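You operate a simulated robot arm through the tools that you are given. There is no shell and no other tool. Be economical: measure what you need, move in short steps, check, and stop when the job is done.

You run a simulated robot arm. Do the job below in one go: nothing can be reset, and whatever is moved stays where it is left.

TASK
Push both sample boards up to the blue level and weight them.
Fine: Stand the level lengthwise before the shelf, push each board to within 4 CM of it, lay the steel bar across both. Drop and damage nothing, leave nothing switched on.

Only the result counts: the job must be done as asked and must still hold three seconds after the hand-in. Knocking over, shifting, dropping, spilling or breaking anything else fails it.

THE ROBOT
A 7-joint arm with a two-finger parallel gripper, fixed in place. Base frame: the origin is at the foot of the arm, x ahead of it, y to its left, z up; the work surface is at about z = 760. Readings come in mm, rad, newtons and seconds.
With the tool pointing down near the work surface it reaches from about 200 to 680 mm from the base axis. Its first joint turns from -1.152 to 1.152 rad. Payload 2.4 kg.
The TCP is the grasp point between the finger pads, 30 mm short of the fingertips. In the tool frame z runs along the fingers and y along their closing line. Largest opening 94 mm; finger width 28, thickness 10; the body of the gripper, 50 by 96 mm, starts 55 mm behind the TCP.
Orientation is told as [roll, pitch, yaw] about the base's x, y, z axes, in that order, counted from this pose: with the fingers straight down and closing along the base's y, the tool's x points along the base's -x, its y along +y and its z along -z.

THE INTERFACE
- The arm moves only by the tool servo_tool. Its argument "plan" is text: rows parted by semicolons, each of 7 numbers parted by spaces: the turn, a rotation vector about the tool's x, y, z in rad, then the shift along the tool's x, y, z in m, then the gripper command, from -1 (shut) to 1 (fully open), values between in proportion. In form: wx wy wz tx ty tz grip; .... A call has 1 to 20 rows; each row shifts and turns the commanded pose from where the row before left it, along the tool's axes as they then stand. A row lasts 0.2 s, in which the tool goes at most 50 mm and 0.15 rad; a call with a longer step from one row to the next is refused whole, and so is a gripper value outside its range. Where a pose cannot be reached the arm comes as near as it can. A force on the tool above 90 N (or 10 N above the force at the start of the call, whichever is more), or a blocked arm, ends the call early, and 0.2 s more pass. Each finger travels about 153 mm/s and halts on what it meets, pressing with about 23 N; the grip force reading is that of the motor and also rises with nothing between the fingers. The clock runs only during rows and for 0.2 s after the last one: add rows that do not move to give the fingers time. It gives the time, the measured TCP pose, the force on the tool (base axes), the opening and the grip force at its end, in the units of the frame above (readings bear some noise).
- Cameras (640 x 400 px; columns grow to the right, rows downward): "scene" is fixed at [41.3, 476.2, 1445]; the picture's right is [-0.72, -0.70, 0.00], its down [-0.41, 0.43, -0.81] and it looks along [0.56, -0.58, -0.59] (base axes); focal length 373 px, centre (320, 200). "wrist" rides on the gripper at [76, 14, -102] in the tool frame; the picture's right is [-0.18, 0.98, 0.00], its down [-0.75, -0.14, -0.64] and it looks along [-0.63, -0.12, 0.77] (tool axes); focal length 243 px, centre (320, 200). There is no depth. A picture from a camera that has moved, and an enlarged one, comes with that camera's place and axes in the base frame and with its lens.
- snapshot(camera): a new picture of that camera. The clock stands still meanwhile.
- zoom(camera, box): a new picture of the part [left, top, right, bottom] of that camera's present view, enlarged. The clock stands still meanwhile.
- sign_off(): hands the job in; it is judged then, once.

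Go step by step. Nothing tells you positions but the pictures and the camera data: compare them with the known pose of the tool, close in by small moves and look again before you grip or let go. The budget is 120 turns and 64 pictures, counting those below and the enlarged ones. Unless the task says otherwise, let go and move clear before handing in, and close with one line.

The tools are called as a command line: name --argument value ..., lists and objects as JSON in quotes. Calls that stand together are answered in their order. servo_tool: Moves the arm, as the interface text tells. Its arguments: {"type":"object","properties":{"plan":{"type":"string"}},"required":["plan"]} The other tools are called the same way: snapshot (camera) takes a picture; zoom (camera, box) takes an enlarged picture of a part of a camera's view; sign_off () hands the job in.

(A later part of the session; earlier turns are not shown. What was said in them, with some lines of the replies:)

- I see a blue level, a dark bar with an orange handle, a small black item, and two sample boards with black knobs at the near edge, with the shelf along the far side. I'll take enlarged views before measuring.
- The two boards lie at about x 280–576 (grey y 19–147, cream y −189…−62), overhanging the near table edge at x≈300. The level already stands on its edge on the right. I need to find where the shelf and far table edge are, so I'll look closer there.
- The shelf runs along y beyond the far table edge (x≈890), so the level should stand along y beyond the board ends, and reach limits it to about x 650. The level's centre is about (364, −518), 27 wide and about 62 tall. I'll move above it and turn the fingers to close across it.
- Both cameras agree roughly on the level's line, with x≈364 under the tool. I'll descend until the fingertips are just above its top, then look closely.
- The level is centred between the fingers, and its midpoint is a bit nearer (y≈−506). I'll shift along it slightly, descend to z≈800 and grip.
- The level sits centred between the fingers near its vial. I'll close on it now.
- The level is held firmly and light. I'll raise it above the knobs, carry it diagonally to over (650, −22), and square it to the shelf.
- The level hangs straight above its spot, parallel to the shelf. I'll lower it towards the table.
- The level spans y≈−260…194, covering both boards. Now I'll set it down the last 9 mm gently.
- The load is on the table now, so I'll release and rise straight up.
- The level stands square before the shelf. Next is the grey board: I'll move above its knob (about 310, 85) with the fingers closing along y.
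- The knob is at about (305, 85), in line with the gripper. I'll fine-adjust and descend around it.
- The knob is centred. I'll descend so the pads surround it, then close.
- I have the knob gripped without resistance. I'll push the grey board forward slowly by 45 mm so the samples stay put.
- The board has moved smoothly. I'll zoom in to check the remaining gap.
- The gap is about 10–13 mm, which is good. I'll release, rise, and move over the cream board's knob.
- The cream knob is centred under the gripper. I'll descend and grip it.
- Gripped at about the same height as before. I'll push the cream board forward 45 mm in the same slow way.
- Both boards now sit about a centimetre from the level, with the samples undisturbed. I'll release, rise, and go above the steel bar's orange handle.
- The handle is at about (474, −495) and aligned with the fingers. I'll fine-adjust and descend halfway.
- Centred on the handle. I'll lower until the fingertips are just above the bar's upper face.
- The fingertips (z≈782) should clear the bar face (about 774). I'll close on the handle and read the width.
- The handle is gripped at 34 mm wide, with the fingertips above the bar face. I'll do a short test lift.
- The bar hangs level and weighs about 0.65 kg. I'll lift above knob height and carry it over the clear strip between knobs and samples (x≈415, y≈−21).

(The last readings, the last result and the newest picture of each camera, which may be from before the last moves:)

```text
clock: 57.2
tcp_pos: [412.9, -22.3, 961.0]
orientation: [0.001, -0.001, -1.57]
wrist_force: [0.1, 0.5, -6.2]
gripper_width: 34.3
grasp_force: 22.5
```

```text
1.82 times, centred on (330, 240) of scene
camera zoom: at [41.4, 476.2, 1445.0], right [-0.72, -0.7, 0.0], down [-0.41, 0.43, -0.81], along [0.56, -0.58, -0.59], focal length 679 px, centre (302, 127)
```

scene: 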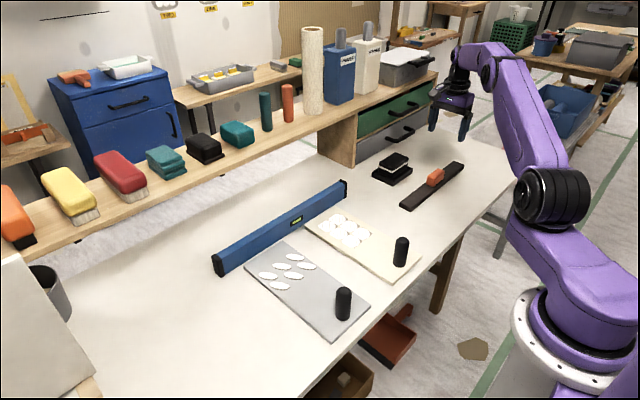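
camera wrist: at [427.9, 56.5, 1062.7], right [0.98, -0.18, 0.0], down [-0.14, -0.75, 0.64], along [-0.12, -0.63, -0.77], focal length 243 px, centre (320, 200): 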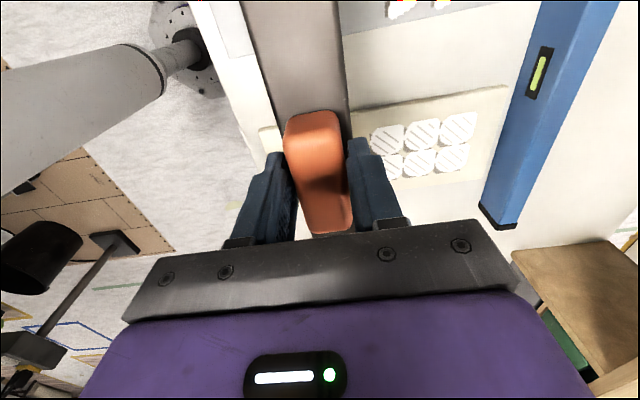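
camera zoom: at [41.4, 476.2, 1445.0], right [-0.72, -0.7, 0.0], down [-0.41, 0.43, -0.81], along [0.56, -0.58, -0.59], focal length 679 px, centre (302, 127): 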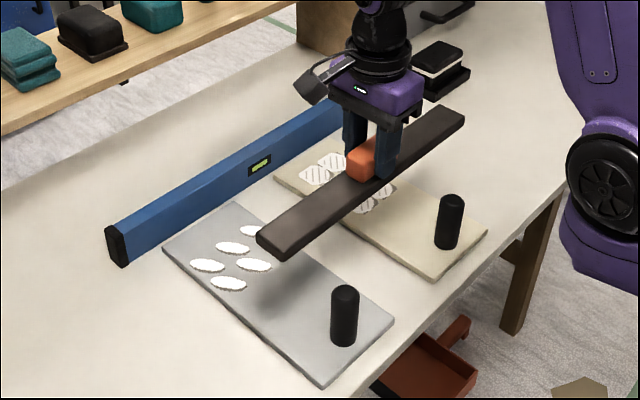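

The bar is over the clear strip, spanning about y −195…140. I'll shift slightly (+3 x, +5 y) and lower to just above the boards.

servo_tool --plan "0 0 0 0.005 0.003 0 -1; 0 0 0 0 0 0.02 -1; 0 0 0 0 0 0.03 -1; 0 0 0 0 0 0.03 -1; 0 0 0 0 0 0.025 -1; 0 0 0 0 0 0.012 -1; 0 0 0 0 0 0 -1; 0 0 0 0 0 0 -1"

zoom --camera "scene" --box '[230, 190, 430, 350]'

snapshot --camera "wrist"

```text
clock: 59.0
tcp_pos: [417.6, -16.0, 844.2]
orientation: [0.0, -0.001, -1.571]
wrist_force: [0.5, 0.4, -7.3]
gripper_width: 34.2
grasp_force: 23.2
```

```text
2.50 times, centred on (330, 270) of scene
camera zoom: at [41.4, 476.2, 1445.0], right [-0.72, -0.7, 0.0], down [-0.41, 0.43, -0.81], along [0.56, -0.58, -0.59], focal length 933 px, centre (295, 25)
```

zoom: 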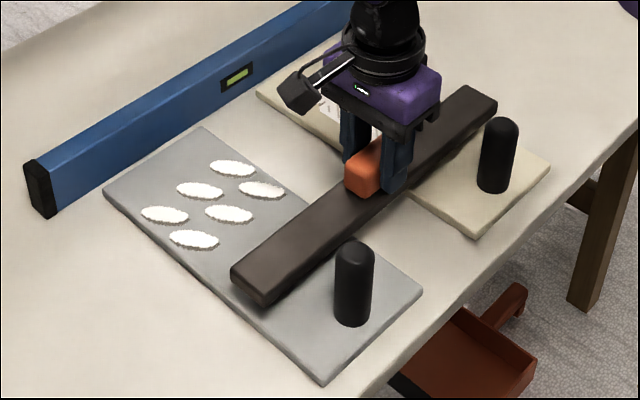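

```text
22 pictures are left
camera wrist: at [431.4, 61.3, 946.9], right [0.98, -0.18, 0.0], down [-0.14, -0.75, 0.64], along [-0.12, -0.63, -0.77], focal length 243 px, centre (320, 200)
```

wrist: 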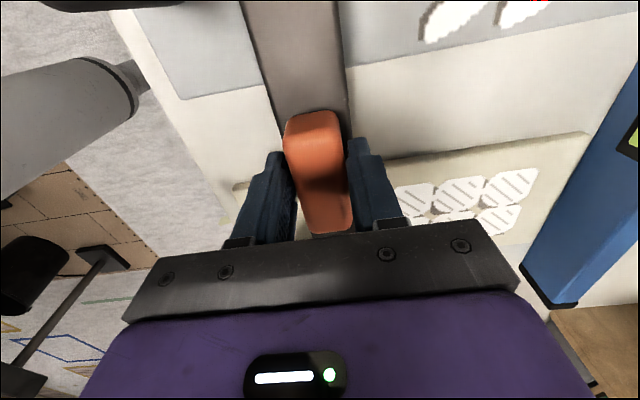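

Well aligned, clear of knobs and samples. I'll lower in small steps and watch the force.

servo_tool --plan "0 0 0 0 0 0.005 -1; 0 0 0 0 0 0.005 -1; 0 0 0 0 0 0.003 -1; 0 0 0 0 0 0 -1"

servo_tool --plan "0 0 0 0 0 0.0015 -1; 0 0 0 0 0 0.0015 -1; 0 0 0 0 0 0 -1"

zoom --camera "scene" --box '[270, 230, 430, 350]'

```text
clock: 60.0
tcp_pos: [416.9, -15.2, 830.8]
orientation: [-0.002, 0.0, -1.57]
wrist_force: [0.6, 0.6, -7.4]
gripper_width: 34.3
grasp_force: 22.9
```

```text
clock: 60.8
tcp_pos: [418.1, -16.2, 827.4]
orientation: [0.0, -0.001, -1.571]
wrist_force: [-0.4, -0.2, -6.6]
gripper_width: 34.5
grasp_force: 22.1
```

```text
3.33 times, centred on (350, 290) of scene
camera zoom: at [41.4, 476.2, 1445.0], right [-0.72, -0.7, 0.0], down [-0.41, 0.43, -0.81], along [0.56, -0.58, -0.59], focal length 1244 px, centre (220, -100)
```

zoom: 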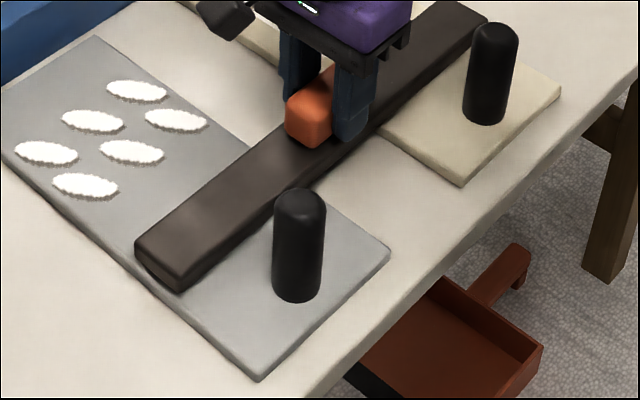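

Still bearing the full weight and nearly touching. I'll continue down in 1 mm steps.

servo_tool --plan "0 0 0 0 0 0.001 -1; 0 0 0 0 0 0.001 -1; 0 0 0 0 0 0 -1"

servo_tool --plan "0 0 0 0 0 0.001 -1; 0 0 0 0 0 0 -1; 0 0 0 0 0 0 -1"

```text
clock: 61.6
tcp_pos: [417.0, -17.0, 826.4]
orientation: [0.0, 0.001, -1.573]
wrist_force: [-0.4, 0.8, -7.6]
gripper_width: 34.6
grasp_force: 23.1
```

```text
clock: 62.4
tcp_pos: [416.5, -15.9, 825.5]
orientation: [0.0, 0.001, -1.57]
wrist_force: [0.9, -0.4, -7.4]
gripper_width: 34.6
grasp_force: 22.8
```

servo_tool --plan "0 0 0 0 0 0.001 -1; 0 0 0 0 0 0.001 -1; 0 0 0 0 0 0 -1"

servo_tool --plan "0 0 0 0 0 0.001 -1; 0 0 0 0 0 0 -1; 0 0 0 0 0 0 -1"

```text
clock: 63.2
tcp_pos: [417.6, -16.3, 823.2]
orientation: [0.004, -0.001, -1.569]
wrist_force: [-1.9, -1.9, 18.3]
gripper_width: 34.5
grasp_force: 23.1
```

```text
clock: 64.0
tcp_pos: [416.2, -15.6, 821.6]
orientation: [0.004, 0.0, -1.571]
wrist_force: [4.5, -4.5, 18.0]
gripper_width: 34.6
grasp_force: 23.1
```

Contact: the boards carry the bar and I'm pressing slightly. I'll ease back 2 mm, check the force, then release.

servo_tool --plan "0 0 0 0 0 -0.0015 -1; 0 0 0 0 0 0 -1; 0 0 0 0 0 0 -1"

```text
clock: 64.8
tcp_pos: [416.4, -14.8, 824.9]
orientation: [-0.003, 0.0, -1.571]
wrist_force: [0.4, -0.3, -6.7]
gripper_width: 34.4
grasp_force: 23.4
```

servo_tool --plan "0 0 0 0 0 0.0007 -1; 0 0 0 0 0 0 -1; 0 0 0 0 0 0 -1"

```text
clock: 65.6
tcp_pos: [416.0, -14.6, 823.4]
orientation: [0.001, 0.0, -1.571]
wrist_force: [-0.5, 0.6, -5.4]
gripper_width: 34.5
grasp_force: 23.2
```

The bar is within a few tenths of a millimetre of resting. I'll let go slowly and rise straight up.

servo_tool --plan "0 0 0 0 0 0.0003 -1; 0 0 0 0 0 0 -0.3; 0 0 0 0 0 0 0; 0 0 0 0 0 0 0.3; 0 0 0 0 0 0 0.5; 0 0 0 0 0 0 0.5; 0 0 0 0 0 -0.02 0.5; 0 0 0 0 0 -0.04 0.5; 0 0 0 0 0 -0.04 0.5; 0 0 0 0 0 -0.04 0.5; 0 0 0 0 0 -0.04 0.5; 0 0 0 0 0 0 0.5"

zoom --camera "scene" --box '[200, 150, 440, 350]'

snapshot --camera "wrist"

```text
clock: 68.2
tcp_pos: [418.9, -13.8, 1002.0]
orientation: [0.002, -0.001, -1.57]
wrist_force: [-0.4, -0.4, 0.3]
gripper_width: 70.4
grasp_force: 0.1
```

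```text
2.00 times, centred on (320, 250) of scene
camera zoom: at [41.3, 476.2, 1445.0], right [-0.72, -0.7, 0.0], down [-0.41, 0.43, -0.81], along [0.56, -0.58, -0.59], focal length 746 px, centre (320, 100)
```

zoom: 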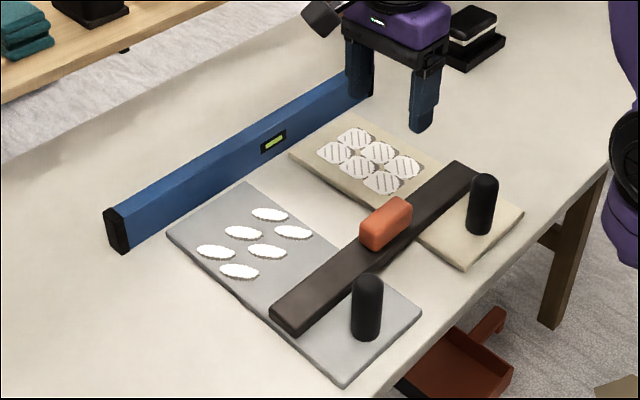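

```text
19 pictures are left
camera wrist: at [432.3, 63.6, 1104.9], right [0.98, -0.18, 0.0], down [-0.14, -0.75, 0.64], along [-0.12, -0.63, -0.77], focal length 243 px, centre (320, 200)
```

wrist: 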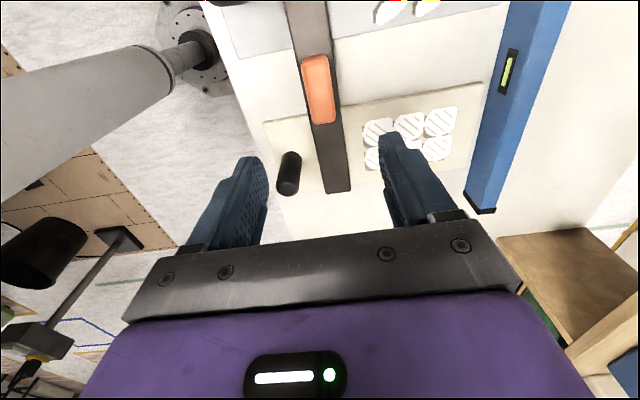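

All three parts are in place and the gripper is clear. I'll take one last look at the whole scene for anything disturbed or switched on.

snapshot --camera "scene"

zoom --camera "scene" --box '[200, 170, 380, 290]'

```text
18 pictures are left
```

scene: 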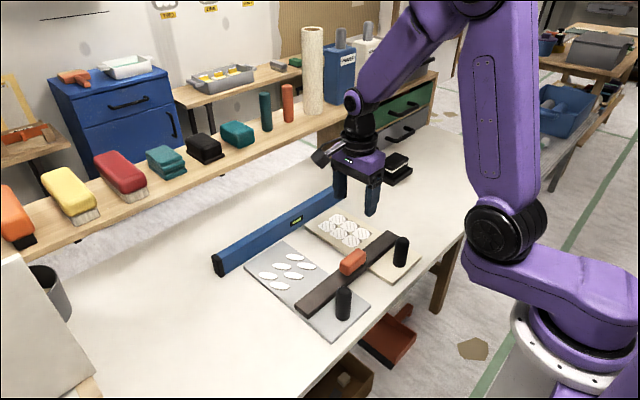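

```text
3.33 times, centred on (290, 230) of scene
camera zoom: at [41.3, 476.2, 1445.0], right [-0.72, -0.7, 0.0], down [-0.41, 0.43, -0.81], along [0.56, -0.58, -0.59], focal length 1244 px, centre (420, 100)
```

zoom: 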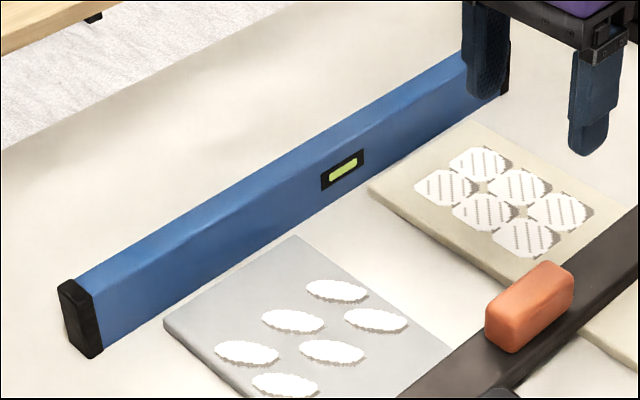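

The level stands square before the shelf, both boards sit about 1 cm from it, and the bar lies across both, clear of knobs and samples. Nothing else has moved and nothing appears to be on, so I'm handing in.

sign_off

```text
The job is handed in.
```

The job is done: the level stands lengthwise before the shelf, about 24 cm from the table's far edge, as close as the arm reaches. Both boards are about 1 cm from it, and the steel bar lies across both. Nothing was dropped or damaged, and I saw nothing switched on.
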